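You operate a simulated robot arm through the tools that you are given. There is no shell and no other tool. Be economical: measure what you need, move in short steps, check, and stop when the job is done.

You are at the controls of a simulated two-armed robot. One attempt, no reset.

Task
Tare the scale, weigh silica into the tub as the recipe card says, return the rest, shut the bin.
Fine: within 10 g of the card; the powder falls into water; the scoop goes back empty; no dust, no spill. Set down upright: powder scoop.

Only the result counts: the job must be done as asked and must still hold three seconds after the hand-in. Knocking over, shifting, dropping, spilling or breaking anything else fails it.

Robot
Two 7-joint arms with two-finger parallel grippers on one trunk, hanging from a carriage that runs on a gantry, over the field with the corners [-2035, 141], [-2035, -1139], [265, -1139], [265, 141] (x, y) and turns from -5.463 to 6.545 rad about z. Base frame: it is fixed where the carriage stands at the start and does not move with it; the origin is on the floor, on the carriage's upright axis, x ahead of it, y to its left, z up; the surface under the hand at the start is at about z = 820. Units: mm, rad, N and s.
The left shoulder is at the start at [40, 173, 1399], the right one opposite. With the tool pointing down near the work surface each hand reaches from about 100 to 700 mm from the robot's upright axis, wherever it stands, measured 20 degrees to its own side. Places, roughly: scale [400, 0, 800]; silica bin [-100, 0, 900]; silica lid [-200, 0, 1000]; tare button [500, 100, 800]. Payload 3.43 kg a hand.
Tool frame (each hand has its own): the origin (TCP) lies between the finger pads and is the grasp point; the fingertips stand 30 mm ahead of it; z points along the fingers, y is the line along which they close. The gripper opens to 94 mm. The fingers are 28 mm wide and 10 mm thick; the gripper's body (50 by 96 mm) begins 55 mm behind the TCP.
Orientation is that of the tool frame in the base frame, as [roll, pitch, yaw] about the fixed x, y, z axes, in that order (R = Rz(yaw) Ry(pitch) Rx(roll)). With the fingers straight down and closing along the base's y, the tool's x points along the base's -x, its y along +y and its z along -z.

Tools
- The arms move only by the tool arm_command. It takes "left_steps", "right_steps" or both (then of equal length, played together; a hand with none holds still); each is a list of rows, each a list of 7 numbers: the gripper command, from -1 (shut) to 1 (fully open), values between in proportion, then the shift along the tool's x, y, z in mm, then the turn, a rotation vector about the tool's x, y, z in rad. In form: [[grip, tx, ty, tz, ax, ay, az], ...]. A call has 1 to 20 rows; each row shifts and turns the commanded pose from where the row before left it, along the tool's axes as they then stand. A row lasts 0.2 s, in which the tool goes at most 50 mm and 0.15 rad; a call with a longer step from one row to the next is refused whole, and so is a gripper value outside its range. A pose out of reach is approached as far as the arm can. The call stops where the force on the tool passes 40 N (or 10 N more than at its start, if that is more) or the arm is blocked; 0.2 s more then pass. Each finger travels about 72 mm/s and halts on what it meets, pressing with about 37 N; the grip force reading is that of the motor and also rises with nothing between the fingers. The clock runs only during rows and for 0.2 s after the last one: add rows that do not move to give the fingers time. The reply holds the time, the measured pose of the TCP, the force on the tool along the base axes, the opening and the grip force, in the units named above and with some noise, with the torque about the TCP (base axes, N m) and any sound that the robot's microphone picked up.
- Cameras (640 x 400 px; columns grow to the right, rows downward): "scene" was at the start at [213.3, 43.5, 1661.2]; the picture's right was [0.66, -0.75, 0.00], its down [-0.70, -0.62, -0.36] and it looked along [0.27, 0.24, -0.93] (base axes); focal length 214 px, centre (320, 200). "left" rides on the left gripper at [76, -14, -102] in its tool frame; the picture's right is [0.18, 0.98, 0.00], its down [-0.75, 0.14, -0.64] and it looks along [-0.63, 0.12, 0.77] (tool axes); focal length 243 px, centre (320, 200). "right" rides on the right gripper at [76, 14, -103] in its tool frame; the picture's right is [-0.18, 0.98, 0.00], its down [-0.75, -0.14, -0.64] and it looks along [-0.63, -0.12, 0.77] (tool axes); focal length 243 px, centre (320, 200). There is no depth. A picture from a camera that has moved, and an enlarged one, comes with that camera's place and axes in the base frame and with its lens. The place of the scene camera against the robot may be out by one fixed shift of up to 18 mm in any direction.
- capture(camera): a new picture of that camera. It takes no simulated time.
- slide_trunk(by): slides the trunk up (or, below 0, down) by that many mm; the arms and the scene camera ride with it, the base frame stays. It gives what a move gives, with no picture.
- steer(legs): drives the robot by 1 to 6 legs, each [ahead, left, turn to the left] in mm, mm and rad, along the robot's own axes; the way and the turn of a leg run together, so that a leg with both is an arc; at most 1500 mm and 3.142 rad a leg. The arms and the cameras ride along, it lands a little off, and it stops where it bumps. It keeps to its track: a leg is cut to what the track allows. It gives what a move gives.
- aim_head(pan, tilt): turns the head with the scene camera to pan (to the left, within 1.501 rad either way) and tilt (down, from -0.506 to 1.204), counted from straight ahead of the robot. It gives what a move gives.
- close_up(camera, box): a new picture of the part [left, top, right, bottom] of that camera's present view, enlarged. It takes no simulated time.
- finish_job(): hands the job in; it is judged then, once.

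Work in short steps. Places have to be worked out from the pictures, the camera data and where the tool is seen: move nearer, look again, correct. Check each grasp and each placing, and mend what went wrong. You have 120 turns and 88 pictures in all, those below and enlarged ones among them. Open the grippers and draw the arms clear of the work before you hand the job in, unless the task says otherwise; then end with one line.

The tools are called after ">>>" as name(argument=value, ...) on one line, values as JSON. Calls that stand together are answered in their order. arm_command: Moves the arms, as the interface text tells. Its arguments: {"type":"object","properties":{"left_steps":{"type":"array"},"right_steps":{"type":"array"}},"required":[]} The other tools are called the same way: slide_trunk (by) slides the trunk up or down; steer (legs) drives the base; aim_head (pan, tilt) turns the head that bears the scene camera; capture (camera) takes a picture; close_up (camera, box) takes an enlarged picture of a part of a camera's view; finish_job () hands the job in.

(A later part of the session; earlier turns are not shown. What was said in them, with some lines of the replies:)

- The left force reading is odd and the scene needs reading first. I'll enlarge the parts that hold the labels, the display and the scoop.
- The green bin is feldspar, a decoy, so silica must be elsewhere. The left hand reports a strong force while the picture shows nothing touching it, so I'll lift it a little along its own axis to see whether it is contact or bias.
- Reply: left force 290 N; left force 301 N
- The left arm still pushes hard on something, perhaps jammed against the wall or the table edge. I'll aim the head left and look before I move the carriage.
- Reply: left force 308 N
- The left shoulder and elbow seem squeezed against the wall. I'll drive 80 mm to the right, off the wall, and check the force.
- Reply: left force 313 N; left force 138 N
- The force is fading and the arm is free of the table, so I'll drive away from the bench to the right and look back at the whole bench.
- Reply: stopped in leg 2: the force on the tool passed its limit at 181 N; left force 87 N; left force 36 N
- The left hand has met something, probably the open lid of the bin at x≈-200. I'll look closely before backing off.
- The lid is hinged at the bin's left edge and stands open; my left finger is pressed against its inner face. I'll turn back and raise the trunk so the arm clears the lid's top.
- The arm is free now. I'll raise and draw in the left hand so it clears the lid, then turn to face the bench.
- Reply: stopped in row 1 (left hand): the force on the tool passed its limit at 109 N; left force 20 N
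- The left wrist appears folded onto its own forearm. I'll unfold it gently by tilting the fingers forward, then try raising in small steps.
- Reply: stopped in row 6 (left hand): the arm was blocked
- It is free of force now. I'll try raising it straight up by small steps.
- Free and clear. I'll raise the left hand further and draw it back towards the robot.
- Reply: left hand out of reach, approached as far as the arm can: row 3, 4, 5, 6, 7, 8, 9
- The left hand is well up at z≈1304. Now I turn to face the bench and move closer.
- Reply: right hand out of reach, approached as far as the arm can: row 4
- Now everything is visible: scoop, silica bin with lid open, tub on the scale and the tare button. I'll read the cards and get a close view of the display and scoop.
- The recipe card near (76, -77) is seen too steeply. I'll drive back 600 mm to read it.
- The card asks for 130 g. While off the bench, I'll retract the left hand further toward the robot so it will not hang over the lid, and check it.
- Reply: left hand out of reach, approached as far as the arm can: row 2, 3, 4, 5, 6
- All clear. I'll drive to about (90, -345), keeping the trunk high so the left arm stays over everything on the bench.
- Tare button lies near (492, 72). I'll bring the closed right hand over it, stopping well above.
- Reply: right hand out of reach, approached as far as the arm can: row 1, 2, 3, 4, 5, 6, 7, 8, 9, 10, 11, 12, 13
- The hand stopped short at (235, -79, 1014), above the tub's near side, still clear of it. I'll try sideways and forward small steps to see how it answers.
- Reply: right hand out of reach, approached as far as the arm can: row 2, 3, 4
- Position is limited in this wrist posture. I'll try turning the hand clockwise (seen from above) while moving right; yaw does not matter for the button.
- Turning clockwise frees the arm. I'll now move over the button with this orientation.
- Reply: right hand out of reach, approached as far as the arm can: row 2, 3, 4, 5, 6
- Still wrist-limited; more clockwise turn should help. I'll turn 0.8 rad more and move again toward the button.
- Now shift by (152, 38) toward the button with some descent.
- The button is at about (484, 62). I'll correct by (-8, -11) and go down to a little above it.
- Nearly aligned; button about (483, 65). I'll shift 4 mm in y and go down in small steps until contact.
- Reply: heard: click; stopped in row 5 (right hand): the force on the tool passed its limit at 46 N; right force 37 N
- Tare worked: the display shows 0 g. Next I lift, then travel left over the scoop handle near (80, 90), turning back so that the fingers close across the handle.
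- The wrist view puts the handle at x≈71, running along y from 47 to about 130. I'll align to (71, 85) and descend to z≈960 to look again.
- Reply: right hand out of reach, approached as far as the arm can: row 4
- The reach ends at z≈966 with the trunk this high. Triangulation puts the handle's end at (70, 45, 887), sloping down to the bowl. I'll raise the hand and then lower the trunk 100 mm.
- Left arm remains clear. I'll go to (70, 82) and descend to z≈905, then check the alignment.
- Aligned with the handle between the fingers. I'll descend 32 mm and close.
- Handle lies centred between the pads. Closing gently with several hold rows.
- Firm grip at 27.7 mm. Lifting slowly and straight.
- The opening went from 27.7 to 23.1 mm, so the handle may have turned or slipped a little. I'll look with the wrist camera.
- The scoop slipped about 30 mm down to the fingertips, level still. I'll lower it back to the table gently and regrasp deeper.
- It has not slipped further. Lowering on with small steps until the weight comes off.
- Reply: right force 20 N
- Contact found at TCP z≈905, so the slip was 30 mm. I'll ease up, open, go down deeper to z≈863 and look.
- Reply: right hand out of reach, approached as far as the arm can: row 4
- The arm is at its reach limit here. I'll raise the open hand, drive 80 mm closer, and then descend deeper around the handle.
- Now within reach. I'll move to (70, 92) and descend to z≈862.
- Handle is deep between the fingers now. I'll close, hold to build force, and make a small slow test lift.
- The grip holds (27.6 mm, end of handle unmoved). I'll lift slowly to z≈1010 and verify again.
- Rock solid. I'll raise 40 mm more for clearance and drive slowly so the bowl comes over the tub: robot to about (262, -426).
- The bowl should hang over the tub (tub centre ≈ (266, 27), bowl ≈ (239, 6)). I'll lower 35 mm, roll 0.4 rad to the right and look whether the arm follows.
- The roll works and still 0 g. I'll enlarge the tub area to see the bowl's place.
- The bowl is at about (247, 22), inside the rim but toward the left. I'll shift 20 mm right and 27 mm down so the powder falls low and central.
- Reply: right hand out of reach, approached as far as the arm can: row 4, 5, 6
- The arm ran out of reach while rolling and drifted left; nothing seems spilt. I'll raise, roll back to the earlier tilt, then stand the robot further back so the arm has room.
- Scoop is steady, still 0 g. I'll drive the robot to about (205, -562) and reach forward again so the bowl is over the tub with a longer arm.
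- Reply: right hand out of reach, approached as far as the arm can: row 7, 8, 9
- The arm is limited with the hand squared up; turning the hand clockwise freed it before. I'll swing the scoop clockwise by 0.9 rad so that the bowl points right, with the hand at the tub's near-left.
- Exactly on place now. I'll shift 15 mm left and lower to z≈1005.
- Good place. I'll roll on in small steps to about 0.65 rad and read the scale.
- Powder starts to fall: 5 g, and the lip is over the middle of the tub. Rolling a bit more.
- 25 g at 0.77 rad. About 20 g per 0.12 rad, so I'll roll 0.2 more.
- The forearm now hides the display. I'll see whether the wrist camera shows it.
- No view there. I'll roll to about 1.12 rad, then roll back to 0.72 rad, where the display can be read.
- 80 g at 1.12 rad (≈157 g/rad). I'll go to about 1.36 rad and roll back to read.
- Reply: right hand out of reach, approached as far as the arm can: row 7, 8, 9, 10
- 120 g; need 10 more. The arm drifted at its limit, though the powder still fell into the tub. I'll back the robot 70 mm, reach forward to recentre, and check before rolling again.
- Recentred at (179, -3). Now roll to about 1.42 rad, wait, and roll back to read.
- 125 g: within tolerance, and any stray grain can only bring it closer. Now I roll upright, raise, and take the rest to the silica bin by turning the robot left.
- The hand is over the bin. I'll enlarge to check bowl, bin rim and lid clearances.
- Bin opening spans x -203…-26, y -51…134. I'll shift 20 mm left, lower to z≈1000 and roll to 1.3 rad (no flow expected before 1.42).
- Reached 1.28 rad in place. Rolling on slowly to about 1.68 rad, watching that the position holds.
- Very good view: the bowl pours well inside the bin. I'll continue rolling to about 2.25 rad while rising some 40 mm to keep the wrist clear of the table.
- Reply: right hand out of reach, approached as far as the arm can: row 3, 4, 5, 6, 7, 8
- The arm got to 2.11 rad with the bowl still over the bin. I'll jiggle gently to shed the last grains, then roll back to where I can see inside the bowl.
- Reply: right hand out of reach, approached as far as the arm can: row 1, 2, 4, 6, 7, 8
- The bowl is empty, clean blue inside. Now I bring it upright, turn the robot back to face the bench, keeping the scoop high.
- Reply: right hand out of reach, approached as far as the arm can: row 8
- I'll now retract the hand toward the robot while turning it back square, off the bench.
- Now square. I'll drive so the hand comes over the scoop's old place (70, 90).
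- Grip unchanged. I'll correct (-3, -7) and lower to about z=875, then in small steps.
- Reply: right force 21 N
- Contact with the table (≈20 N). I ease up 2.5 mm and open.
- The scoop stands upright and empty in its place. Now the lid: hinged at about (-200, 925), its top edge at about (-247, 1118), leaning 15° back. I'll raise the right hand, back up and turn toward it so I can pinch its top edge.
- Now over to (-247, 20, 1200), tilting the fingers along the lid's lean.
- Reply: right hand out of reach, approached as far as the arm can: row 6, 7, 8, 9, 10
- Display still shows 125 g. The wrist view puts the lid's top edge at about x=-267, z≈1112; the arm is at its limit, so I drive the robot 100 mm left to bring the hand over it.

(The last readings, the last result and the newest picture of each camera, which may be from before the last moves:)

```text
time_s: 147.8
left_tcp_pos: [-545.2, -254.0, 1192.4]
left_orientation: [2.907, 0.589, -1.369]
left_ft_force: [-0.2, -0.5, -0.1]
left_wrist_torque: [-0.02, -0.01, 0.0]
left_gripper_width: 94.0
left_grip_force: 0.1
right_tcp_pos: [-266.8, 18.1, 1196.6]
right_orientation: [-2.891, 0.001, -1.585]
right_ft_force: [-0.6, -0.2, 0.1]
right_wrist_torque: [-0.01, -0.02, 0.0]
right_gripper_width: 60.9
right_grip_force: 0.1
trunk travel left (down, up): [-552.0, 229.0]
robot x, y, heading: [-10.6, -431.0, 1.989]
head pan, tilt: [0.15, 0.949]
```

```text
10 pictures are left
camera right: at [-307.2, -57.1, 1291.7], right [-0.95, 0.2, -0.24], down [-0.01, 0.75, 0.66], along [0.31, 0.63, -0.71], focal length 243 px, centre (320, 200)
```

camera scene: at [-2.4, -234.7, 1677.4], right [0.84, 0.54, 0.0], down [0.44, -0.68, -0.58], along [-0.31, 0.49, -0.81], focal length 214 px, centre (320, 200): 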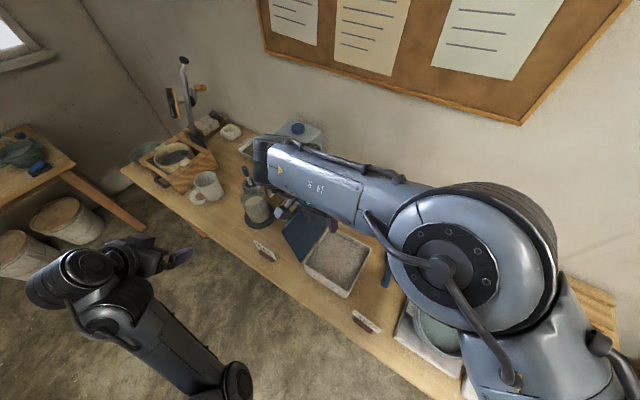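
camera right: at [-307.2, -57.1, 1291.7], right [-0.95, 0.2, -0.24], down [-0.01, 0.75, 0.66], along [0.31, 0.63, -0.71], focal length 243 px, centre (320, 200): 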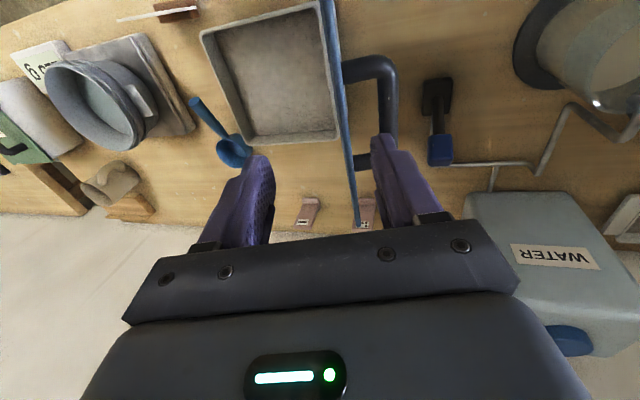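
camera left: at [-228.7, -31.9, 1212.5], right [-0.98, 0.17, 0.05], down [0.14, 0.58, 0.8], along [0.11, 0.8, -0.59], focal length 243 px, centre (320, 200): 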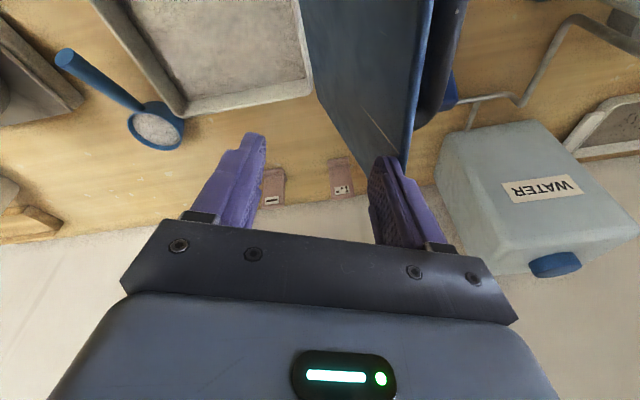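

I now look almost along the lid's plane: top edge at about (-264, y, 1116), leaning 0.30 rad. I'll narrow the opening to about 35 mm, match the lean, and stop just above the edge.

>>> arm_command(right_steps=[[-0.2, 0, 5, 12, 0.05, 0, 0], [-0.25, 0, 4, 15, 0, 0, 0], [-0.25, 0, 0, 0, 0, 0, 0]])

>>> capture(camera="right")

```text
time_s: 148.6
left_tcp_pos: [-544.1, -253.5, 1192.6]
left_orientation: [2.909, 0.589, -1.367]
left_ft_force: [-0.3, 0.3, 1.0]
left_wrist_torque: [0.01, 0.03, 0.03]
left_gripper_width: 93.8
left_grip_force: 0.1
right_tcp_pos: [-253.0, 14.7, 1167.2]
right_orientation: [-2.841, 0.002, -1.583]
right_ft_force: [-0.2, -0.4, -0.2]
right_wrist_torque: [-0.01, -0.02, -0.01]
right_gripper_width: 35.1
right_grip_force: 0.0
right hand out of reach, approached as far as the arm can: row 1
trunk travel left (down, up): [-552.0, 229.0]
robot x, y, heading: [-8.2, -429.1, 1.989]
head pan, tilt: [0.15, 0.949]
```

```text
9 pictures are left
camera right: at [-297.4, -61.8, 1260.2], right [-0.94, 0.2, -0.29], down [-0.04, 0.75, 0.66], along [0.35, 0.63, -0.7], focal length 243 px, centre (320, 200)
```

right: 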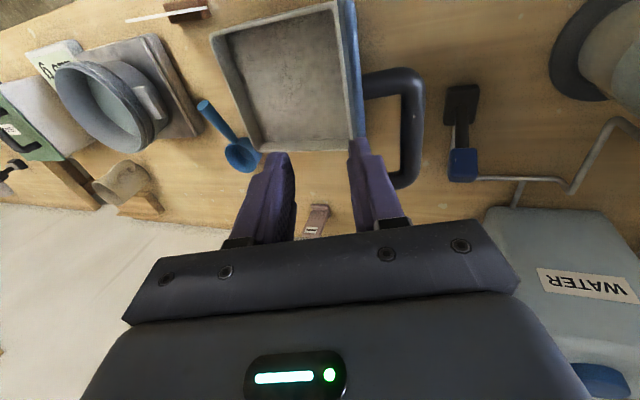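

The gripper must go about 26 mm further left; arm at its limit, so I use the base for that.

>>> steer(legs=[[12, 26, 0]])

>>> capture(camera="right")

```text
time_s: 149.4
left_tcp_pos: [-573.5, -253.7, 1193.9]
left_orientation: [2.908, 0.588, -1.368]
left_ft_force: [-1.1, 0.6, 0.2]
left_wrist_torque: [0.03, -0.04, -0.04]
left_gripper_width: 94.1
left_grip_force: 0.1
right_tcp_pos: [-280.9, 15.3, 1166.5]
right_orientation: [-2.844, 0.002, -1.585]
right_ft_force: [-0.3, 0.3, 1.2]
right_wrist_torque: [0.01, 0.0, -0.02]
right_gripper_width: 35.0
right_grip_force: 0.0
trunk travel left (down, up): [-552.0, 229.0]
robot x, y, heading: [-39.8, -427.8, 1.991]
head pan, tilt: [0.15, 0.949]
```

```text
8 pictures are left
camera right: at [-326.6, -61.3, 1260.5], right [-0.94, 0.2, -0.29], down [-0.04, 0.75, 0.66], along [0.35, 0.63, -0.7], focal length 243 px, centre (320, 200)
```

right: 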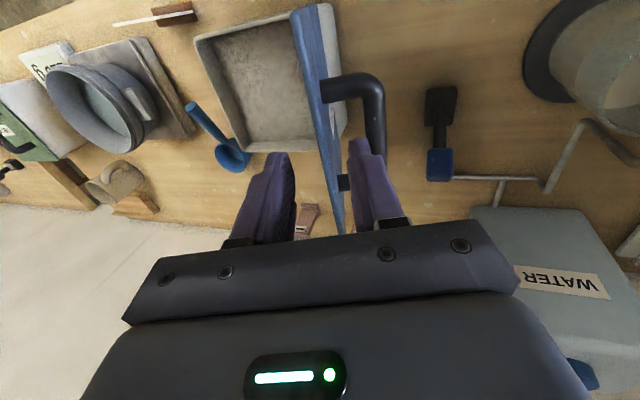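

Now aligned: the edge should enter midway between the fingers. I'll descend 45 mm along the fingers in small steps.

>>> arm_command(right_steps=[[-0.25, 0, 0, 10, 0, 0, 0], [-0.25, 0, 0, 10, 0, 0, 0], [-0.25, 0, 0, 10, 0, 0, 0], [-0.25, 0, 0, 8, 0, 0, 0], [-0.25, 0, 0, 8, 0, 0, 0], [-0.25, 0, 0, 0, 0, 0, 0]])

>>> capture(camera="right")

```text
time_s: 150.8
left_tcp_pos: [-572.5, -253.8, 1193.7]
left_orientation: [2.909, 0.589, -1.367]
left_ft_force: [-0.5, -0.1, 0.2]
left_wrist_torque: [-0.02, 0.0, 0.01]
left_gripper_width: 93.8
left_grip_force: 0.0
right_tcp_pos: [-267.3, 14.3, 1123.8]
right_orientation: [-2.839, 0.001, -1.584]
right_ft_force: [0.8, 0.6, 0.2]
right_wrist_torque: [0.0, -0.01, 0.01]
right_gripper_width: 35.0
right_grip_force: 0.1
trunk travel left (down, up): [-552.0, 229.0]
robot x, y, heading: [-37.8, -429.6, 1.993]
head pan, tilt: [0.15, 0.949]
```

```text
7 pictures are left
camera right: at [-311.9, -61.4, 1216.7], right [-0.94, 0.2, -0.29], down [-0.04, 0.75, 0.66], along [0.35, 0.63, -0.7], focal length 243 px, centre (320, 200)
```

right: 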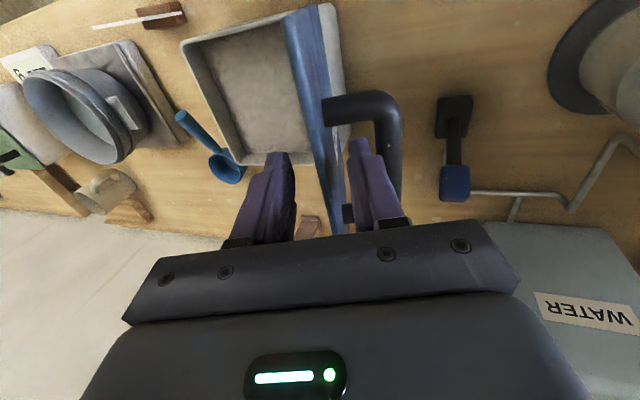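

The edge is well between the fingers. I'll go 8 mm deeper, close on it, and begin swinging it about the hinge with a few small arc steps.

>>> arm_command(right_steps=[[-0.25, 0, 0, 8, 0, 0, 0], [-0.5, 0, 0, 0, 0, 0, 0], [-0.8, 0, 0, 0, 0, 0, 0], [-1, 0, 0, 0, 0, 0, 0], [-1, 0, 0, 0, 0, 0, 0], [-1, 0, 0, 0, 0, 0, 0]])

>>> arm_command(right_steps=[[-1, 0, -10, 0.25, -0.05, 0, 0], [-1, 0, -16, 0.64, -0.08, 0, 0], [-1, 0, -16, 0.64, -0.08, 0, 0], [-1, 0, 0, 0, 0, 0, 0]])

```text
time_s: 152.2
left_tcp_pos: [-572.0, -253.0, 1192.0]
left_orientation: [2.911, 0.59, -1.367]
left_ft_force: [1.3, -0.8, 0.4]
left_wrist_torque: [0.01, 0.01, 0.01]
left_gripper_width: 93.9
left_grip_force: 0.1
right_tcp_pos: [-263.6, 15.8, 1116.2]
right_orientation: [-2.841, 0.002, -1.582]
right_ft_force: [0.1, 1.2, -1.9]
right_wrist_torque: [-0.23, 0.03, 0.53]
right_gripper_width: 10.1
right_grip_force: 43.6
trunk travel left (down, up): [-552.0, 229.0]
robot x, y, heading: [-38.3, -430.0, 1.99]
head pan, tilt: [0.15, 0.949]
```

```text
time_s: 153.2
left_tcp_pos: [-573.0, -254.0, 1192.6]
left_orientation: [2.91, 0.588, -1.367]
left_ft_force: [0.0, 1.4, 0.6]
left_wrist_torque: [-0.01, -0.01, -0.04]
left_gripper_width: 94.1
left_grip_force: 0.0
right_tcp_pos: [-224.1, 13.4, 1123.3]
right_orientation: [-3.054, 0.001, -1.585]
right_ft_force: [0.3, 5.7, -12.5]
right_wrist_torque: [-0.64, 0.04, 0.59]
right_gripper_width: 10.1
right_grip_force: 43.7
trunk travel left (down, up): [-552.0, 229.0]
robot x, y, heading: [-38.6, -429.2, 1.99]
head pan, tilt: [0.15, 0.949]
```

Gripped (10 mm plate) and it swings; a mild downward pull of 12 N says my arc is a bit too wide. I'll add a little inward motion and go on.

>>> arm_command(right_steps=[[-1, 0, -16, 2.2, -0.08, 0, 0], [-1, 0, -16, 1.6, -0.08, 0, 0], [-1, 0, -16, 1.2, -0.08, 0, 0], [-1, 0, 0, 0, 0, 0, 0]])

```text
time_s: 154.2
left_tcp_pos: [-572.3, -252.2, 1191.8]
left_orientation: [2.909, 0.591, -1.366]
left_ft_force: [-0.4, 0.8, -0.2]
left_wrist_torque: [-0.02, -0.01, 0.03]
left_gripper_width: 94.2
left_grip_force: 0.0
right_tcp_pos: [-177.4, 15.9, 1117.6]
right_orientation: [2.99, 0.003, -1.584]
right_ft_force: [-0.3, 8.7, -0.3]
right_wrist_torque: [0.04, 0.01, 0.55]
right_gripper_width: 10.2
right_grip_force: 43.8
trunk travel left (down, up): [-552.0, 229.0]
robot x, y, heading: [-35.7, -430.1, 1.991]
head pan, tilt: [0.15, 0.949]
```

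Smooth now: φ=0.15 past vertical, almost no load. Continuing the arc to about 0.75 rad.

>>> arm_command(right_steps=[[-1, -1, -15.6, 0.7, -0.08, 0, 0], [-1, -1, -15.6, 0.7, -0.08, 0, 0], [-1, 0, -15.6, 0.7, -0.08, 0, 0], [-1, 0, -15.6, 0.7, -0.08, 0, 0], [-1, 0, 0, 0, 0, 0, 0]])

>>> arm_command(right_steps=[[-1, 0, -15.6, 0.7, -0.08, 0, 0], [-1, 0, -15.6, 0.7, -0.08, 0, 0], [-1, 0, -15.6, 0.7, -0.08, 0, 0], [-1, 0, 0, 0, 0, 0, 0]])

>>> capture(camera="scene")

```text
time_s: 155.4
left_tcp_pos: [-573.4, -253.3, 1193.5]
left_orientation: [2.908, 0.588, -1.368]
left_ft_force: [0.9, 0.2, 0.0]
left_wrist_torque: [-0.02, -0.04, 0.02]
left_gripper_width: 94.1
left_grip_force: 0.1
right_tcp_pos: [-118.9, 13.4, 1103.6]
right_orientation: [2.664, 0.003, -1.582]
right_ft_force: [-4.3, 2.3, 3.1]
right_wrist_torque: [-0.12, 1.0, 0.75]
right_gripper_width: 5.4
right_grip_force: 40.0
trunk travel left (down, up): [-552.0, 229.0]
robot x, y, heading: [-36.8, -430.2, 1.989]
head pan, tilt: [0.15, 0.949]
```

```text
time_s: 156.4
left_tcp_pos: [-571.2, -248.5, 1192.3]
left_orientation: [2.912, 0.593, -1.367]
left_ft_force: [-0.2, 0.7, 0.2]
left_wrist_torque: [0.03, 0.03, -0.01]
left_gripper_width: 94.1
left_grip_force: 0.0
right_tcp_pos: [-133.4, 9.0, 1110.3]
right_orientation: [2.439, 0.012, -1.603]
right_ft_force: [9.3, 36.6, 3.9]
right_wrist_torque: [1.24, -1.19, 0.61]
right_gripper_width: 13.2
right_grip_force: 44.9
right hand out of reach, approached as far as the arm can: row 2, 3
trunk travel left (down, up): [-552.0, 229.0]
robot x, y, heading: [-37.5, -434.7, 1.984]
head pan, tilt: [0.15, 0.949]
```

```text
6 pictures are left
camera scene: at [-131.0, -213.0, 1678.3], right [0.84, 0.54, 0.0], down [0.44, -0.68, -0.58], along [-0.31, 0.49, -0.81], focal length 214 px, centre (320, 200)
```

scene: 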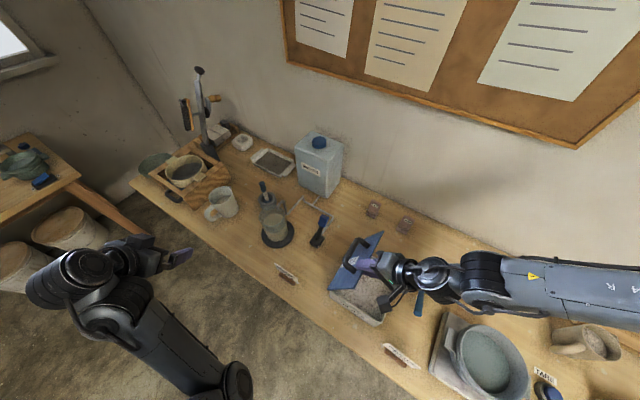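

The arm hit its limit and the plate twisted in the pads. I'll open slightly so that the lid simply rests on the inner finger, then walk it down by base shifts and arm lowering.

>>> arm_command(right_steps=[[-0.7, 0, 0, 0, 0, 0, 0], [-0.5, 0, 0, 0, 0, 0, 0], [-0.3, 0, 0, 0, 0, 0, 0], [-0.3, 0, 0, 0, 0, 0, 0]])

>>> close_up(camera="scene", box=[310, 210, 440, 310])

```text
time_s: 157.4
left_tcp_pos: [-572.5, -254.3, 1192.5]
left_orientation: [2.909, 0.587, -1.367]
left_ft_force: [0.2, -0.3, 0.8]
left_wrist_torque: [-0.01, -0.06, 0.0]
left_gripper_width: 94.1
left_grip_force: 0.1
right_tcp_pos: [-135.1, -2.8, 1107.7]
right_orientation: [2.442, -0.003, -1.591]
right_ft_force: [0.2, 0.7, -0.2]
right_wrist_torque: [-0.03, 0.0, 0.01]
right_gripper_width: 32.7
right_grip_force: 0.0
trunk travel left (down, up): [-552.0, 229.0]
robot x, y, heading: [-38.1, -426.3, 1.993]
head pan, tilt: [0.15, 0.949]
```

```text
4.00 times, centred on (375, 260) of scene
camera zoom: at [-131.7, -216.1, 1677.4], right [0.84, 0.54, 0.0], down [0.44, -0.68, -0.58], along [-0.31, 0.49, -0.81], focal length 858 px, centre (100, -40)
```

zoom: 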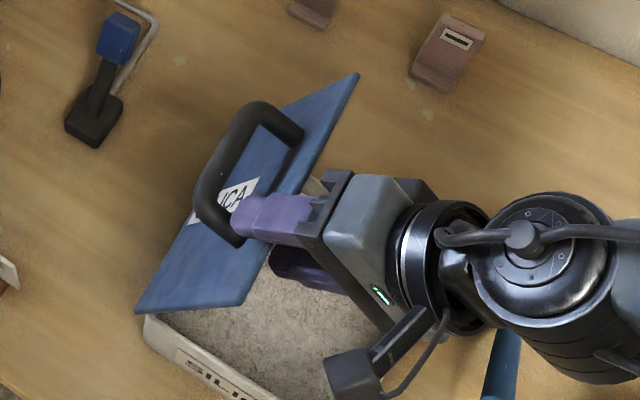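

The lid rests between the fingers, near the handle. I'll shift the base 25 mm right, then lower the hand.

>>> steer(legs=[[-10, -23, 0]])

>>> arm_command(right_steps=[[-0.3, 0, -6.4, 7.6, 0, 0, 0], [-0.3, 0, -6.4, 7.6, 0, 0, 0], [-0.3, 0, 0, 0, 0, 0, 0]])

```text
time_s: 158.3
left_tcp_pos: [-546.0, -252.9, 1192.3]
left_orientation: [2.909, 0.589, -1.366]
left_ft_force: [0.4, 0.0, 0.4]
left_wrist_torque: [0.0, 0.04, 0.05]
left_gripper_width: 94.0
left_grip_force: 0.1
right_tcp_pos: [-109.1, -2.5, 1107.9]
right_orientation: [2.442, -0.003, -1.592]
right_ft_force: [-0.2, 0.7, 0.3]
right_wrist_torque: [-0.02, -0.01, -0.03]
right_gripper_width: 32.9
right_grip_force: 0.0
trunk travel left (down, up): [-552.0, 229.0]
robot x, y, heading: [-18.0, -432.5, 1.988]
head pan, tilt: [0.15, 0.949]
```

```text
time_s: 159.1
left_tcp_pos: [-549.0, -253.4, 1192.6]
left_orientation: [2.909, 0.587, -1.365]
left_ft_force: [0.2, -0.3, 0.0]
left_wrist_torque: [-0.02, 0.05, -0.01]
left_gripper_width: 93.8
left_grip_force: 0.1
right_tcp_pos: [-115.9, -4.2, 1092.6]
right_orientation: [2.444, -0.002, -1.596]
right_ft_force: [0.8, -0.7, -0.6]
right_wrist_torque: [0.0, -0.02, 0.02]
right_gripper_width: 33.1
right_grip_force: 0.0
right hand out of reach, approached as far as the arm can: row 1, 2
trunk travel left (down, up): [-552.0, 229.0]
robot x, y, heading: [-15.4, -428.6, 1.991]
head pan, tilt: [0.15, 0.949]
```

Arm lowering is also limited here, so I'll use the trunk to lower and the base to shift right, following the lid's arc in small alternate steps (left arm is off the table).

>>> slide_trunk(by=-22)

>>> steer(legs=[[-12, -27, 0]])

>>> slide_trunk(by=-28)

>>> steer(legs=[[-10, -23, 0]])

>>> close_up(camera="scene", box=[290, 200, 440, 310])

```text
time_s: 159.5
left_tcp_pos: [-547.7, -252.7, 1180.3]
left_orientation: [2.909, 0.59, -1.368]
left_ft_force: [-1.1, -0.7, 0.3]
left_wrist_torque: [-0.01, -0.02, 0.0]
left_gripper_width: 94.1
left_grip_force: 0.0
right_tcp_pos: [-119.9, -3.9, 1087.2]
right_orientation: [2.43, 0.0, -1.594]
right_ft_force: [6.7, -1.0, 14.4]
right_wrist_torque: [0.06, 0.18, 0.0]
right_gripper_width: 34.8
right_grip_force: 1.5
trunk travel left (down, up): [-540.0, 241.0]
robot x, y, heading: [-17.0, -429.6, 1.988]
head pan, tilt: [0.15, 0.949]
stopped: the force on the tool passed its limit at 55 N (the readings are from after the stop); the commanded pose is now the measured one
```

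```text
time_s: 160.3
left_tcp_pos: [-518.6, -253.9, 1180.0]
left_orientation: [2.91, 0.589, -1.365]
left_ft_force: [-0.7, 0.2, -0.2]
left_wrist_torque: [-0.03, 0.04, 0.02]
left_gripper_width: 93.7
left_grip_force: 0.0
right_tcp_pos: [-90.2, -4.6, 1084.9]
right_orientation: [2.433, -0.005, -1.591]
right_ft_force: [-0.6, -0.5, 0.0]
right_wrist_torque: [0.03, -0.01, 0.01]
right_gripper_width: 32.8
right_grip_force: 0.0
trunk travel left (down, up): [-540.0, 241.0]
robot x, y, heading: [19.2, -429.0, 1.984]
head pan, tilt: [0.15, 0.949]
```

```text
time_s: 160.8
left_tcp_pos: [-517.9, -253.0, 1164.7]
left_orientation: [2.908, 0.59, -1.368]
left_ft_force: [-0.1, -0.4, 0.8]
left_wrist_torque: [0.04, 0.02, -0.02]
left_gripper_width: 94.0
left_grip_force: 0.1
right_tcp_pos: [-91.4, -4.6, 1073.2]
right_orientation: [2.426, -0.002, -1.592]
right_ft_force: [8.8, -1.0, 10.7]
right_wrist_torque: [0.05, 0.03, 0.0]
right_gripper_width: 33.1
right_grip_force: 0.5
trunk travel left (down, up): [-524.0, 257.0]
robot x, y, heading: [15.6, -427.1, 1.987]
head pan, tilt: [0.15, 0.949]
stopped: the force on the tool passed its limit at 65 N (the readings are from after the stop); the commanded pose is now the measured one
```

```text
time_s: 161.7
left_tcp_pos: [-493.8, -253.5, 1163.3]
left_orientation: [2.909, 0.588, -1.368]
left_ft_force: [-0.7, -0.2, -0.2]
left_wrist_torque: [-0.02, 0.02, 0.03]
left_gripper_width: 94.2
left_grip_force: 0.1
right_tcp_pos: [-65.6, -5.0, 1072.1]
right_orientation: [2.428, -0.005, -1.592]
right_ft_force: [0.6, -0.1, 0.4]
right_wrist_torque: [-0.01, 0.04, 0.03]
right_gripper_width: 32.7
right_grip_force: 0.1
trunk travel left (down, up): [-524.0, 257.0]
robot x, y, heading: [40.5, -428.4, 1.99]
head pan, tilt: [0.15, 0.949]
```

```text
3.64 times, centred on (365, 255) of scene
camera zoom: at [-52.5, -215.8, 1649.0], right [0.84, 0.54, 0.0], down [0.44, -0.69, -0.58], along [-0.31, 0.49, -0.81], focal length 780 px, centre (156, 0)
```

zoom: 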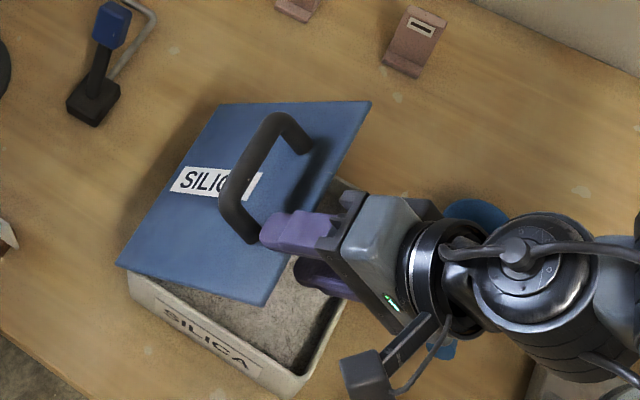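

The lid follows nicely (≈0.86 rad past vertical); the earlier stops came from the fingertip meeting the handle foot, now 18 mm overlap only. I'll continue the staircase with smaller steps.

>>> steer(legs=[[-5, -11, 0]])

>>> slide_trunk(by=-16)

>>> steer(legs=[[-4, -9, 0]])

>>> slide_trunk(by=-16)

```text
time_s: 162.4
left_tcp_pos: [-482.5, -252.7, 1163.2]
left_orientation: [2.909, 0.589, -1.368]
left_ft_force: [0.4, -0.1, 1.0]
left_wrist_torque: [0.01, 0.02, 0.02]
left_gripper_width: 94.0
left_grip_force: 0.1
right_tcp_pos: [-54.4, -4.2, 1071.7]
right_orientation: [2.429, -0.004, -1.591]
right_ft_force: [0.4, 0.0, 0.6]
right_wrist_torque: [0.03, 0.0, 0.0]
right_gripper_width: 33.0
right_grip_force: 0.1
trunk travel left (down, up): [-524.0, 257.0]
robot x, y, heading: [52.0, -432.3, 1.988]
head pan, tilt: [0.15, 0.949]
```

```text
time_s: 163.0
left_tcp_pos: [-481.0, -252.8, 1148.9]
left_orientation: [2.907, 0.589, -1.367]
left_ft_force: [0.5, 0.0, 0.1]
left_wrist_torque: [0.01, 0.04, 0.0]
left_gripper_width: 94.2
left_grip_force: 0.1
right_tcp_pos: [-55.2, -4.8, 1055.6]
right_orientation: [2.428, -0.003, -1.592]
right_ft_force: [0.1, 0.1, 0.0]
right_wrist_torque: [0.03, -0.01, -0.01]
right_gripper_width: 32.7
right_grip_force: 0.2
trunk travel left (down, up): [-508.0, 273.0]
robot x, y, heading: [50.4, -431.2, 1.989]
head pan, tilt: [0.15, 0.949]
```

```text
time_s: 163.8
left_tcp_pos: [-472.1, -252.6, 1147.8]
left_orientation: [2.908, 0.587, -1.369]
left_ft_force: [-0.2, 0.6, 0.4]
left_wrist_torque: [-0.03, 0.03, -0.01]
left_gripper_width: 93.9
left_grip_force: 0.0
right_tcp_pos: [-44.7, -4.2, 1055.1]
right_orientation: [2.428, -0.003, -1.591]
right_ft_force: [0.4, 0.7, -0.4]
right_wrist_torque: [0.01, -0.03, -0.03]
right_gripper_width: 32.7
right_grip_force: 0.1
trunk travel left (down, up): [-508.0, 273.0]
robot x, y, heading: [61.0, -433.5, 1.989]
head pan, tilt: [0.15, 0.949]
```

```text
time_s: 164.4
left_tcp_pos: [-471.5, -253.2, 1132.3]
left_orientation: [2.908, 0.591, -1.367]
left_ft_force: [0.0, -0.2, 0.3]
left_wrist_torque: [-0.02, 0.0, -0.01]
left_gripper_width: 94.0
left_grip_force: 0.1
right_tcp_pos: [-45.4, -5.2, 1039.5]
right_orientation: [2.429, -0.003, -1.591]
right_ft_force: [0.6, -0.4, -1.1]
right_wrist_torque: [0.0, 0.01, 0.06]
right_gripper_width: 32.6
right_grip_force: 0.0
trunk travel left (down, up): [-492.0, 289.0]
robot x, y, heading: [64.7, -430.9, 1.987]
head pan, tilt: [0.15, 0.949]
```

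No load, geometry as planned (≈1.05 rad). Continuing.

>>> steer(legs=[[-3, -7, 0]])

>>> slide_trunk(by=-18)

>>> steer(legs=[[-3, -7, 0]])

>>> slide_trunk(by=-18)

>>> close_up(camera="scene", box=[270, 200, 420, 310])

```text
time_s: 165.1
left_tcp_pos: [-463.9, -252.5, 1131.8]
left_orientation: [2.907, 0.587, -1.369]
left_ft_force: [-0.2, 0.8, -0.4]
left_wrist_torque: [-0.01, 0.02, 0.04]
left_gripper_width: 93.9
left_grip_force: 0.0
right_tcp_pos: [-37.4, -5.7, 1039.7]
right_orientation: [2.427, -0.003, -1.593]
right_ft_force: [0.1, 0.7, -0.2]
right_wrist_torque: [0.01, 0.03, 0.05]
right_gripper_width: 32.8
right_grip_force: 0.1
trunk travel left (down, up): [-492.0, 289.0]
robot x, y, heading: [67.5, -424.7, 1.992]
head pan, tilt: [0.15, 0.949]
```

```text
time_s: 165.8
left_tcp_pos: [-464.6, -252.4, 1114.7]
left_orientation: [2.908, 0.59, -1.369]
left_ft_force: [-0.5, -0.2, -1.0]
left_wrist_torque: [0.02, -0.02, -0.03]
left_gripper_width: 93.9
left_grip_force: 0.1
right_tcp_pos: [-38.1, -3.8, 1020.5]
right_orientation: [2.429, -0.005, -1.592]
right_ft_force: [0.0, -0.5, 0.0]
right_wrist_torque: [-0.02, -0.01, 0.02]
right_gripper_width: 32.9
right_grip_force: 0.0
trunk travel left (down, up): [-474.0, 307.0]
robot x, y, heading: [69.5, -428.7, 1.987]
head pan, tilt: [0.15, 0.949]
```

```text
time_s: 166.5
left_tcp_pos: [-457.3, -253.0, 1114.7]
left_orientation: [2.907, 0.589, -1.368]
left_ft_force: [-0.4, -0.2, -1.1]
left_wrist_torque: [0.01, 0.01, -0.03]
left_gripper_width: 94.1
left_grip_force: 0.0
right_tcp_pos: [-29.5, -5.3, 1020.7]
right_orientation: [2.427, -0.004, -1.591]
right_ft_force: [0.2, 0.1, -0.4]
right_wrist_torque: [0.01, 0.02, 0.0]
right_gripper_width: 32.8
right_grip_force: 0.1
trunk travel left (down, up): [-474.0, 307.0]
robot x, y, heading: [76.0, -428.3, 1.988]
head pan, tilt: [0.15, 0.949]
```

```text
time_s: 167.2
left_tcp_pos: [-456.6, -251.9, 1095.9]
left_orientation: [2.909, 0.588, -1.368]
left_ft_force: [-0.5, -0.5, 0.2]
left_wrist_torque: [-0.01, 0.02, 0.01]
left_gripper_width: 94.1
left_grip_force: 0.0
right_tcp_pos: [-29.3, -2.4, 1002.4]
right_orientation: [2.428, -0.005, -1.593]
right_ft_force: [7.0, 0.0, 2.8]
right_wrist_torque: [-0.01, 0.04, 0.04]
right_gripper_width: 30.8
right_grip_force: 0.0
trunk travel left (down, up): [-456.0, 325.0]
robot x, y, heading: [72.6, -432.9, 1.992]
head pan, tilt: [0.15, 0.949]
```

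```text
3.64 times, centred on (345, 255) of scene
camera zoom: at [-15.2, -215.4, 1581.1], right [0.84, 0.54, 0.0], down [0.44, -0.69, -0.58], along [-0.31, 0.49, -0.81], focal length 780 px, centre (229, 0)
```

zoom: 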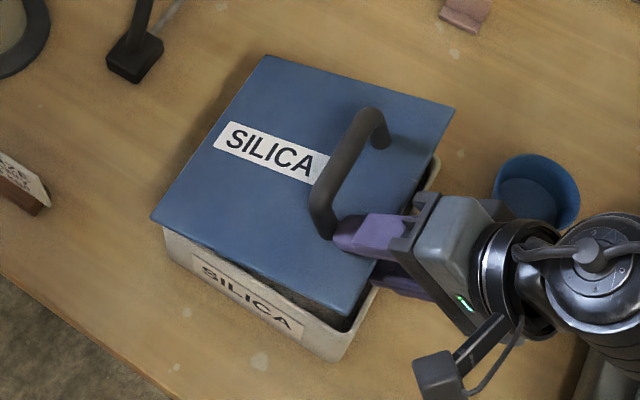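

Nearly shut; the fingertip again leans on the handle foot (7 N), so I retract right a bit and lower the rest.

>>> steer(legs=[[-4, -8, 0]])

>>> slide_trunk(by=-18)

>>> steer(legs=[[-3, -6, 0]])

>>> slide_trunk(by=-14)

```text
time_s: 167.9
left_tcp_pos: [-447.6, -252.6, 1096.3]
left_orientation: [2.908, 0.588, -1.367]
left_ft_force: [0.1, -0.6, 0.1]
left_wrist_torque: [-0.06, -0.01, 0.01]
left_gripper_width: 93.8
left_grip_force: 0.1
right_tcp_pos: [-22.2, -5.4, 1004.2]
right_orientation: [2.43, -0.003, -1.591]
right_ft_force: [-0.6, 0.3, -0.4]
right_wrist_torque: [0.02, 0.01, 0.01]
right_gripper_width: 32.9
right_grip_force: 0.0
trunk travel left (down, up): [-456.0, 325.0]
robot x, y, heading: [83.0, -430.2, 1.99]
head pan, tilt: [0.15, 0.949]
```

```text
time_s: 168.6
left_tcp_pos: [-447.4, -252.6, 1079.1]
left_orientation: [2.907, 0.588, -1.368]
left_ft_force: [0.3, -0.2, -0.1]
left_wrist_torque: [0.04, -0.01, 0.0]
left_gripper_width: 93.9
left_grip_force: 0.1
right_tcp_pos: [-21.5, -4.1, 985.3]
right_orientation: [2.428, -0.003, -1.59]
right_ft_force: [4.1, -0.4, 0.5]
right_wrist_torque: [-0.03, 0.0, 0.02]
right_gripper_width: 31.7
right_grip_force: 0.0
trunk travel left (down, up): [-438.0, 343.0]
robot x, y, heading: [84.5, -432.5, 1.988]
head pan, tilt: [0.15, 0.949]
```

```text
time_s: 169.3
left_tcp_pos: [-441.5, -254.0, 1079.0]
left_orientation: [2.907, 0.586, -1.367]
left_ft_force: [-0.3, -0.4, 0.6]
left_wrist_torque: [-0.01, -0.01, -0.02]
left_gripper_width: 93.9
left_grip_force: 0.1
right_tcp_pos: [-14.5, -5.1, 985.6]
right_orientation: [2.427, -0.003, -1.59]
right_ft_force: [0.7, -0.1, -0.3]
right_wrist_torque: [-0.03, -0.02, -0.01]
right_gripper_width: 32.9
right_grip_force: 0.0
trunk travel left (down, up): [-438.0, 343.0]
robot x, y, heading: [94.9, -426.6, 1.99]
head pan, tilt: [0.15, 0.949]
```

```text
time_s: 169.9
left_tcp_pos: [-442.1, -253.5, 1064.2]
left_orientation: [2.906, 0.59, -1.37]
left_ft_force: [-0.3, -0.5, -0.7]
left_wrist_torque: [0.03, -0.04, 0.01]
left_gripper_width: 93.9
left_grip_force: 0.1
right_tcp_pos: [-15.2, -5.4, 971.4]
right_orientation: [2.425, -0.001, -1.592]
right_ft_force: [-0.5, -1.0, -0.2]
right_wrist_torque: [-0.01, -0.02, -0.02]
right_gripper_width: 32.9
right_grip_force: 0.1
trunk travel left (down, up): [-424.0, 357.0]
robot x, y, heading: [91.5, -429.9, 1.99]
head pan, tilt: [0.15, 0.949]
```

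Almost flat. Now I withdraw the fingers to the right, letting the edge drop the last ~15 mm.

>>> steer(legs=[[-12, -28, 0]])

>>> slide_trunk(by=60)

>>> close_up(camera="scene", box=[240, 180, 400, 300])

```text
time_s: 170.8
left_tcp_pos: [-410.3, -253.2, 1064.3]
left_orientation: [2.91, 0.587, -1.369]
left_ft_force: [0.5, 0.6, -0.8]
left_wrist_torque: [0.0, 0.01, 0.0]
left_gripper_width: 93.7
left_grip_force: 0.0
right_tcp_pos: [16.5, -5.0, 971.3]
right_orientation: [2.426, -0.003, -1.592]
right_ft_force: [0.5, 1.2, -0.2]
right_wrist_torque: [-0.01, 0.0, 0.03]
right_gripper_width: 32.8
right_grip_force: 0.0
trunk travel left (down, up): [-424.0, 357.0]
robot x, y, heading: [122.9, -430.9, 1.991]
head pan, tilt: [0.15, 0.949]
```

```text
time_s: 171.8
left_tcp_pos: [-411.5, -253.1, 1124.8]
left_orientation: [2.909, 0.589, -1.368]
left_ft_force: [0.2, -0.1, -0.5]
left_wrist_torque: [0.0, -0.03, 0.02]
left_gripper_width: 94.2
left_grip_force: 0.1
right_tcp_pos: [15.7, -4.2, 1032.0]
right_orientation: [2.428, -0.004, -1.591]
right_ft_force: [0.0, 0.7, 0.2]
right_wrist_torque: [-0.03, 0.02, 0.0]
right_gripper_width: 32.9
right_grip_force: 0.0
trunk travel left (down, up): [-484.0, 297.0]
robot x, y, heading: [122.7, -433.0, 1.996]
head pan, tilt: [0.15, 0.949]
```

```text
3.33 times, centred on (320, 240) of scene
camera zoom: at [30.1, -215.7, 1609.1], right [0.84, 0.54, 0.0], down [0.44, -0.69, -0.58], along [-0.31, 0.49, -0.81], focal length 715 px, centre (320, 67)
```

zoom: 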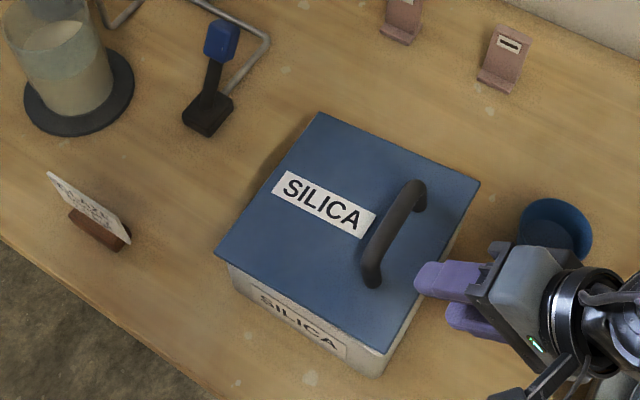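

The bin is shut flat. I raise the trunk and back off, then take a last look at scoop and display.

>>> slide_trunk(by=110)

>>> steer(legs=[[-380, 0, 0]])

>>> aim_head(pan=-0.25, tilt=0.85)

>>> capture(camera="scene")

```text
time_s: 173.2
left_tcp_pos: [-411.3, -254.0, 1234.7]
left_orientation: [2.909, 0.589, -1.368]
left_ft_force: [0.0, -0.2, 0.4]
left_wrist_torque: [-0.02, 0.0, 0.0]
left_gripper_width: 93.8
left_grip_force: 0.1
right_tcp_pos: [15.4, -5.1, 1141.3]
right_orientation: [2.425, -0.003, -1.592]
right_ft_force: [-0.5, -0.4, 0.1]
right_wrist_torque: [-0.02, 0.03, 0.01]
right_gripper_width: 32.9
right_grip_force: 0.1
trunk travel left (down, up): [-594.0, 187.0]
robot x, y, heading: [121.7, -431.8, 1.986]
head pan, tilt: [0.15, 0.949]
```

```text
time_s: 175.6
left_tcp_pos: [-268.2, -594.4, 1235.0]
left_orientation: [2.908, 0.589, -1.37]
left_ft_force: [-0.5, 0.0, 0.1]
left_wrist_torque: [0.04, -0.03, 0.01]
left_gripper_width: 93.8
left_grip_force: 0.1
right_tcp_pos: [158.5, -348.4, 1142.7]
right_orientation: [2.426, -0.005, -1.592]
right_ft_force: [0.3, 0.5, 0.0]
right_wrist_torque: [-0.01, -0.07, -0.01]
right_gripper_width: 33.1
right_grip_force: 0.2
trunk travel left (down, up): [-594.0, 187.0]
robot x, y, heading: [266.5, -772.2, 1.987]
head pan, tilt: [0.15, 0.949]
```

```text
time_s: 176.4
left_tcp_pos: [-268.6, -596.3, 1234.6]
left_orientation: [2.907, 0.589, -1.371]
left_ft_force: [0.1, 0.3, 0.4]
left_wrist_torque: [0.02, -0.01, -0.01]
left_gripper_width: 93.9
left_grip_force: 0.0
right_tcp_pos: [158.1, -347.6, 1141.6]
right_orientation: [2.427, -0.002, -1.591]
right_ft_force: [0.3, -0.2, 0.4]
right_wrist_torque: [0.04, -0.03, -0.01]
right_gripper_width: 32.9
right_grip_force: 0.1
trunk travel left (down, up): [-594.0, 187.0]
robot x, y, heading: [264.4, -773.6, 1.983]
head pan, tilt: [-0.25, 0.85]
```

```text
1 pictures are left
camera scene: at [198.7, -542.9, 1726.6], right [0.99, 0.17, 0.0], down [0.13, -0.74, -0.66], along [-0.11, 0.65, -0.75], focal length 214 px, centre (320, 200)
```

scene: 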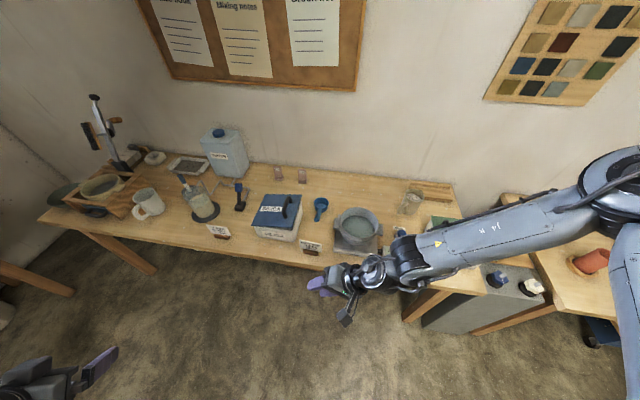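

Everything stands in place and both arms are clear. I'll open the right gripper fully and take the last close look.

>>> arm_command(right_steps=[[1, 0, 0, 0, 0, 0, 0], [1, 0, 0, 0, 0, 0, 0], [1, 0, 0, 0, 0, 0, 0]])

>>> close_up(camera="scene", box=[235, 160, 425, 280])

```text
time_s: 177.2
left_tcp_pos: [-267.8, -595.3, 1234.7]
left_orientation: [2.909, 0.588, -1.37]
left_ft_force: [0.0, 0.2, -0.3]
left_wrist_torque: [0.0, 0.03, 0.01]
left_gripper_width: 93.8
left_grip_force: 0.0
right_tcp_pos: [158.7, -347.1, 1142.6]
right_orientation: [2.426, -0.003, -1.592]
right_ft_force: [-0.5, 0.0, 0.7]
right_wrist_torque: [-0.02, -0.02, 0.01]
right_gripper_width: 94.0
right_grip_force: 0.1
trunk travel left (down, up): [-594.0, 187.0]
robot x, y, heading: [269.0, -772.8, 1.989]
head pan, tilt: [-0.25, 0.85]
```

```text
3.33 times, centred on (330, 220) of scene
camera zoom: at [198.8, -542.9, 1726.6], right [0.99, 0.17, 0.0], down [0.13, -0.74, -0.66], along [-0.11, 0.65, -0.75], focal length 715 px, centre (287, 133)
```

zoom: 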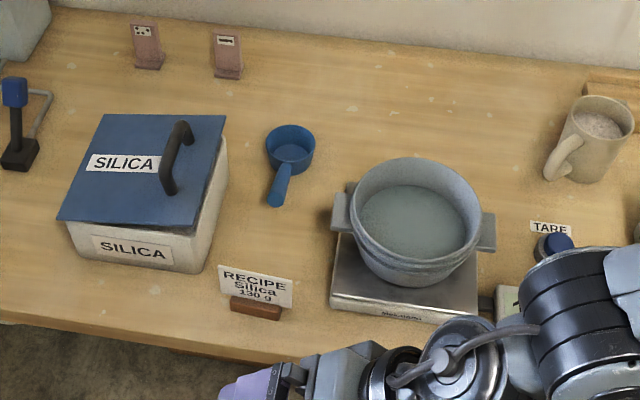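

Checking slopes in this picture, the lid's free edge still looks ~20 mm up, so the hinge probably holds by friction. I'll go back with closed fingers and press its free edge down.

>>> arm_command(right_steps=[[-1, 0, 0, 0, 0, 0, 0], [-1, 0, 0, 0, 0, 0, 0], [-1, 0, 0, 0, 0, 0, 0], [-1, 0, 0, 0, 0, 0, 0], [-1, 0, 0, 0, 0, 0, 0]])

>>> steer(legs=[[365, 23, 0]])

```text
time_s: 178.4
left_tcp_pos: [-268.7, -594.7, 1235.6]
left_orientation: [2.908, 0.592, -1.37]
left_ft_force: [0.1, -0.7, 0.1]
left_wrist_torque: [0.0, 0.0, 0.02]
left_gripper_width: 93.8
left_grip_force: 0.0
right_tcp_pos: [157.3, -348.1, 1140.7]
right_orientation: [2.425, -0.004, -1.591]
right_ft_force: [0.0, 0.3, 0.2]
right_wrist_torque: [0.0, -0.02, 0.02]
right_gripper_width: 0.0
right_grip_force: 33.0
trunk travel left (down, up): [-594.0, 187.0]
robot x, y, heading: [264.0, -772.9, 1.994]
head pan, tilt: [-0.25, 0.85]
```

```text
time_s: 180.8
left_tcp_pos: [-438.1, -268.6, 1235.2]
left_orientation: [2.908, 0.591, -1.368]
left_ft_force: [0.3, 0.9, 0.0]
left_wrist_torque: [0.01, -0.03, 0.0]
left_gripper_width: 94.1
left_grip_force: 0.0
right_tcp_pos: [-9.9, -20.8, 1140.8]
right_orientation: [2.426, -0.005, -1.593]
right_ft_force: [0.3, 0.3, 0.0]
right_wrist_torque: [0.0, 0.01, 0.0]
right_gripper_width: 0.0
right_grip_force: 32.6
trunk travel left (down, up): [-594.0, 187.0]
robot x, y, heading: [97.7, -445.3, 1.99]
head pan, tilt: [-0.25, 0.85]
```

In position: tip at about (-30, -21). Lowering 145 mm, then in small steps until it presses.

>>> slide_trunk(by=-145)

>>> slide_trunk(by=-10)

>>> slide_trunk(by=-8)

```text
time_s: 182.5
left_tcp_pos: [-437.2, -269.1, 1090.5]
left_orientation: [2.907, 0.588, -1.37]
left_ft_force: [0.9, -1.1, 0.3]
left_wrist_torque: [-0.03, 0.0, 0.01]
left_gripper_width: 93.9
left_grip_force: 0.2
right_tcp_pos: [-10.6, -21.4, 996.2]
right_orientation: [2.427, -0.003, -1.593]
right_ft_force: [-0.4, 0.5, 0.3]
right_wrist_torque: [-0.02, -0.01, -0.02]
right_gripper_width: 0.0
right_grip_force: 33.1
trunk travel left (down, up): [-449.0, 332.0]
robot x, y, heading: [96.9, -448.3, 1.99]
head pan, tilt: [-0.25, 0.85]
```

```text
time_s: 183.1
left_tcp_pos: [-437.5, -269.4, 1079.2]
left_orientation: [2.908, 0.59, -1.369]
left_ft_force: [0.7, 0.4, -0.3]
left_wrist_torque: [0.02, 0.02, 0.0]
left_gripper_width: 94.0
left_grip_force: 0.1
right_tcp_pos: [-10.4, -21.1, 987.2]
right_orientation: [2.426, -0.004, -1.593]
right_ft_force: [0.7, 0.1, 0.1]
right_wrist_torque: [0.0, 0.01, 0.02]
right_gripper_width: 0.1
right_grip_force: 33.4
trunk travel left (down, up): [-439.0, 342.0]
robot x, y, heading: [95.4, -445.0, 1.987]
head pan, tilt: [-0.25, 0.85]
```

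```text
time_s: 183.6
left_tcp_pos: [-437.7, -269.1, 1071.6]
left_orientation: [2.907, 0.589, -1.37]
left_ft_force: [-0.1, 0.2, 0.3]
left_wrist_torque: [0.02, 0.03, 0.03]
left_gripper_width: 94.2
left_grip_force: 0.1
right_tcp_pos: [-10.2, -21.8, 979.1]
right_orientation: [2.427, -0.003, -1.592]
right_ft_force: [-0.5, 0.3, 0.8]
right_wrist_torque: [-0.03, -0.02, -0.01]
right_gripper_width: 0.0
right_grip_force: 33.1
trunk travel left (down, up): [-431.0, 350.0]
robot x, y, heading: [97.2, -447.0, 1.988]
head pan, tilt: [-0.25, 0.85]
```

No contact yet (tip ≈ 950). Continuing down.

>>> slide_trunk(by=-8)

>>> slide_trunk(by=-8)

>>> slide_trunk(by=-6)

```text
time_s: 184.2
left_tcp_pos: [-438.4, -269.5, 1063.7]
left_orientation: [2.908, 0.591, -1.37]
left_ft_force: [0.2, -1.0, -0.4]
left_wrist_torque: [0.02, -0.01, 0.0]
left_gripper_width: 93.8
left_grip_force: 0.1
right_tcp_pos: [-11.2, -20.6, 970.1]
right_orientation: [2.425, -0.003, -1.595]
right_ft_force: [-0.3, -0.3, -0.8]
right_wrist_torque: [-0.03, -0.01, -0.02]
right_gripper_width: 0.1
right_grip_force: 33.2
trunk travel left (down, up): [-423.0, 358.0]
robot x, y, heading: [97.5, -445.5, 1.987]
head pan, tilt: [-0.25, 0.85]
```

```text
time_s: 184.8
left_tcp_pos: [-437.2, -269.7, 1054.2]
left_orientation: [2.909, 0.59, -1.37]
left_ft_force: [0.0, 0.3, 0.4]
left_wrist_torque: [0.03, 0.01, 0.01]
left_gripper_width: 94.0
left_grip_force: 0.1
right_tcp_pos: [-11.1, -22.3, 962.1]
right_orientation: [2.426, -0.002, -1.594]
right_ft_force: [0.2, -0.6, 0.5]
right_wrist_torque: [0.0, 0.03, -0.02]
right_gripper_width: 0.2
right_grip_force: 33.6
trunk travel left (down, up): [-415.0, 366.0]
robot x, y, heading: [94.8, -446.1, 1.99]
head pan, tilt: [-0.25, 0.85]
```

```text
time_s: 185.3
left_tcp_pos: [-438.0, -270.0, 1048.7]
left_orientation: [2.908, 0.587, -1.369]
left_ft_force: [0.6, 1.0, -0.6]
left_wrist_torque: [-0.04, -0.01, 0.01]
left_gripper_width: 93.9
left_grip_force: 0.0
right_tcp_pos: [-10.5, -21.3, 957.4]
right_orientation: [2.426, -0.004, -1.595]
right_ft_force: [0.1, -0.7, -1.0]
right_wrist_torque: [0.01, 0.02, -0.02]
right_gripper_width: 0.1
right_grip_force: 33.4
trunk travel left (down, up): [-409.0, 372.0]
robot x, y, heading: [96.5, -448.8, 1.989]
head pan, tilt: [-0.25, 0.85]
```

Tip ≈ 928, still free. A few more small steps to find the shut lid's surface.

>>> slide_trunk(by=-5)

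>>> slide_trunk(by=-5)

>>> slide_trunk(by=-4)

```text
time_s: 185.9
left_tcp_pos: [-437.8, -268.5, 1045.0]
left_orientation: [2.909, 0.591, -1.371]
left_ft_force: [-0.5, -0.3, 0.0]
left_wrist_torque: [0.01, 0.0, -0.01]
left_gripper_width: 94.2
left_grip_force: 0.0
right_tcp_pos: [-11.6, -21.8, 954.5]
right_orientation: [2.424, -0.004, -1.591]
right_ft_force: [7.1, -5.4, 25.8]
right_wrist_torque: [-0.09, 0.17, 0.07]
right_gripper_width: 0.1
right_grip_force: 33.5
trunk travel left (down, up): [-404.0, 377.0]
robot x, y, heading: [93.8, -447.4, 1.989]
head pan, tilt: [-0.25, 0.85]
```

```text
time_s: 186.2
left_tcp_pos: [-435.3, -268.6, 1042.3]
left_orientation: [2.91, 0.591, -1.372]
left_ft_force: [0.3, 0.3, 0.5]
left_wrist_torque: [0.02, 0.0, 0.02]
left_gripper_width: 93.8
left_grip_force: 0.0
right_tcp_pos: [-10.5, -20.9, 953.1]
right_orientation: [2.417, -0.004, -1.593]
right_ft_force: [13.2, -2.8, 24.2]
right_wrist_torque: [-0.01, -0.13, 0.0]
right_gripper_width: 0.0
right_grip_force: 33.1
trunk travel left (down, up): [-402.0, 379.0]
robot x, y, heading: [97.8, -445.1, 1.982]
head pan, tilt: [-0.25, 0.85]
stopped: the force on the tool passed its limit at 45 N (the readings are from after the stop); the commanded pose is now the measured one
```

```text
time_s: 186.7
left_tcp_pos: [-433.0, -267.6, 1039.7]
left_orientation: [2.909, 0.59, -1.371]
left_ft_force: [-0.8, -0.3, -0.5]
left_wrist_torque: [0.0, 0.02, -0.02]
left_gripper_width: 94.0
left_grip_force: 0.0
right_tcp_pos: [-12.0, -22.4, 953.6]
right_orientation: [2.41, -0.002, -1.592]
right_ft_force: [16.1, -1.2, 23.8]
right_wrist_torque: [-0.02, -0.18, 0.0]
right_gripper_width: 0.0
right_grip_force: 32.8
trunk travel left (down, up): [-400.0, 381.0]
robot x, y, heading: [96.9, -446.2, 1.987]
head pan, tilt: [-0.25, 0.85]
stopped: the force on the tool passed its limit at 43 N (the readings are from after the stop); the commanded pose is now the measured one
```

Firm stop at tip z≈924, which is the rim plus the 10 mm plate: the lid is down on the bin. I raise, back off, open the gripper and hand in.

>>> slide_trunk(by=190)

>>> steer(legs=[[-380, 0, 0]])

>>> arm_command(right_steps=[[1, 0, 0, 0, 0, 0, 0], [1, 0, 0, 0, 0, 0, 0], [1, 0, 0, 0, 0, 0, 0], [1, 0, 0, 0, 0, 0, 0]])

```text
time_s: 188.7
left_tcp_pos: [-437.4, -268.9, 1229.6]
left_orientation: [2.911, 0.592, -1.373]
left_ft_force: [0.6, 0.6, -0.3]
left_wrist_torque: [0.0, 0.01, 0.03]
left_gripper_width: 94.1
left_grip_force: 0.1
right_tcp_pos: [-13.9, -23.0, 1143.6]
right_orientation: [2.413, -0.003, -1.59]
right_ft_force: [-0.4, 0.5, 0.1]
right_wrist_torque: [-0.04, -0.01, 0.02]
right_gripper_width: 0.0
right_grip_force: 33.0
trunk travel left (down, up): [-590.0, 191.0]
robot x, y, heading: [93.7, -448.4, 1.98]
head pan, tilt: [-0.25, 0.85]
```

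```text
time_s: 191.1
left_tcp_pos: [-284.7, -613.6, 1230.0]
left_orientation: [2.907, 0.591, -1.37]
left_ft_force: [-0.2, 0.4, 0.7]
left_wrist_torque: [0.03, -0.03, 0.04]
left_gripper_width: 93.8
left_grip_force: 0.1
right_tcp_pos: [138.1, -365.8, 1142.3]
right_orientation: [2.41, -0.004, -1.588]
right_ft_force: [-0.2, 0.6, -0.5]
right_wrist_torque: [-0.02, 0.03, -0.01]
right_gripper_width: 0.1
right_grip_force: 33.1
trunk travel left (down, up): [-590.0, 191.0]
robot x, y, heading: [248.7, -790.5, 1.987]
head pan, tilt: [-0.25, 0.85]
```

```text
time_s: 192.1
left_tcp_pos: [-287.0, -613.0, 1230.1]
left_orientation: [2.909, 0.59, -1.369]
left_ft_force: [0.2, 0.6, 0.1]
left_wrist_torque: [0.0, -0.02, 0.01]
left_gripper_width: 94.0
left_grip_force: 0.0
right_tcp_pos: [136.4, -365.5, 1142.9]
right_orientation: [2.412, -0.002, -1.589]
right_ft_force: [0.8, -0.4, 0.4]
right_wrist_torque: [0.0, 0.0, -0.01]
right_gripper_width: 93.9
right_grip_force: 0.0
trunk travel left (down, up): [-590.0, 191.0]
robot x, y, heading: [246.9, -789.1, 1.988]
head pan, tilt: [-0.25, 0.85]
```

All steps are done: 125 g is in the water, the scoop stands empty, the bin is shut, and both arms are clear with open grippers. Handing in.

>>> finish_job()

```text
The job is handed in.
```

I handed the job in. The scale was tared and 125 g of silica was poured into the water (the card asks for 130 g, ±10 g). The rest went back into the silica bin, the empty scoop stands upright in its old place, and the bin is shut. I saw no spill or dust in the pictures. The lid's final closing was checked by pressing it down to a firm stop, not by picture.
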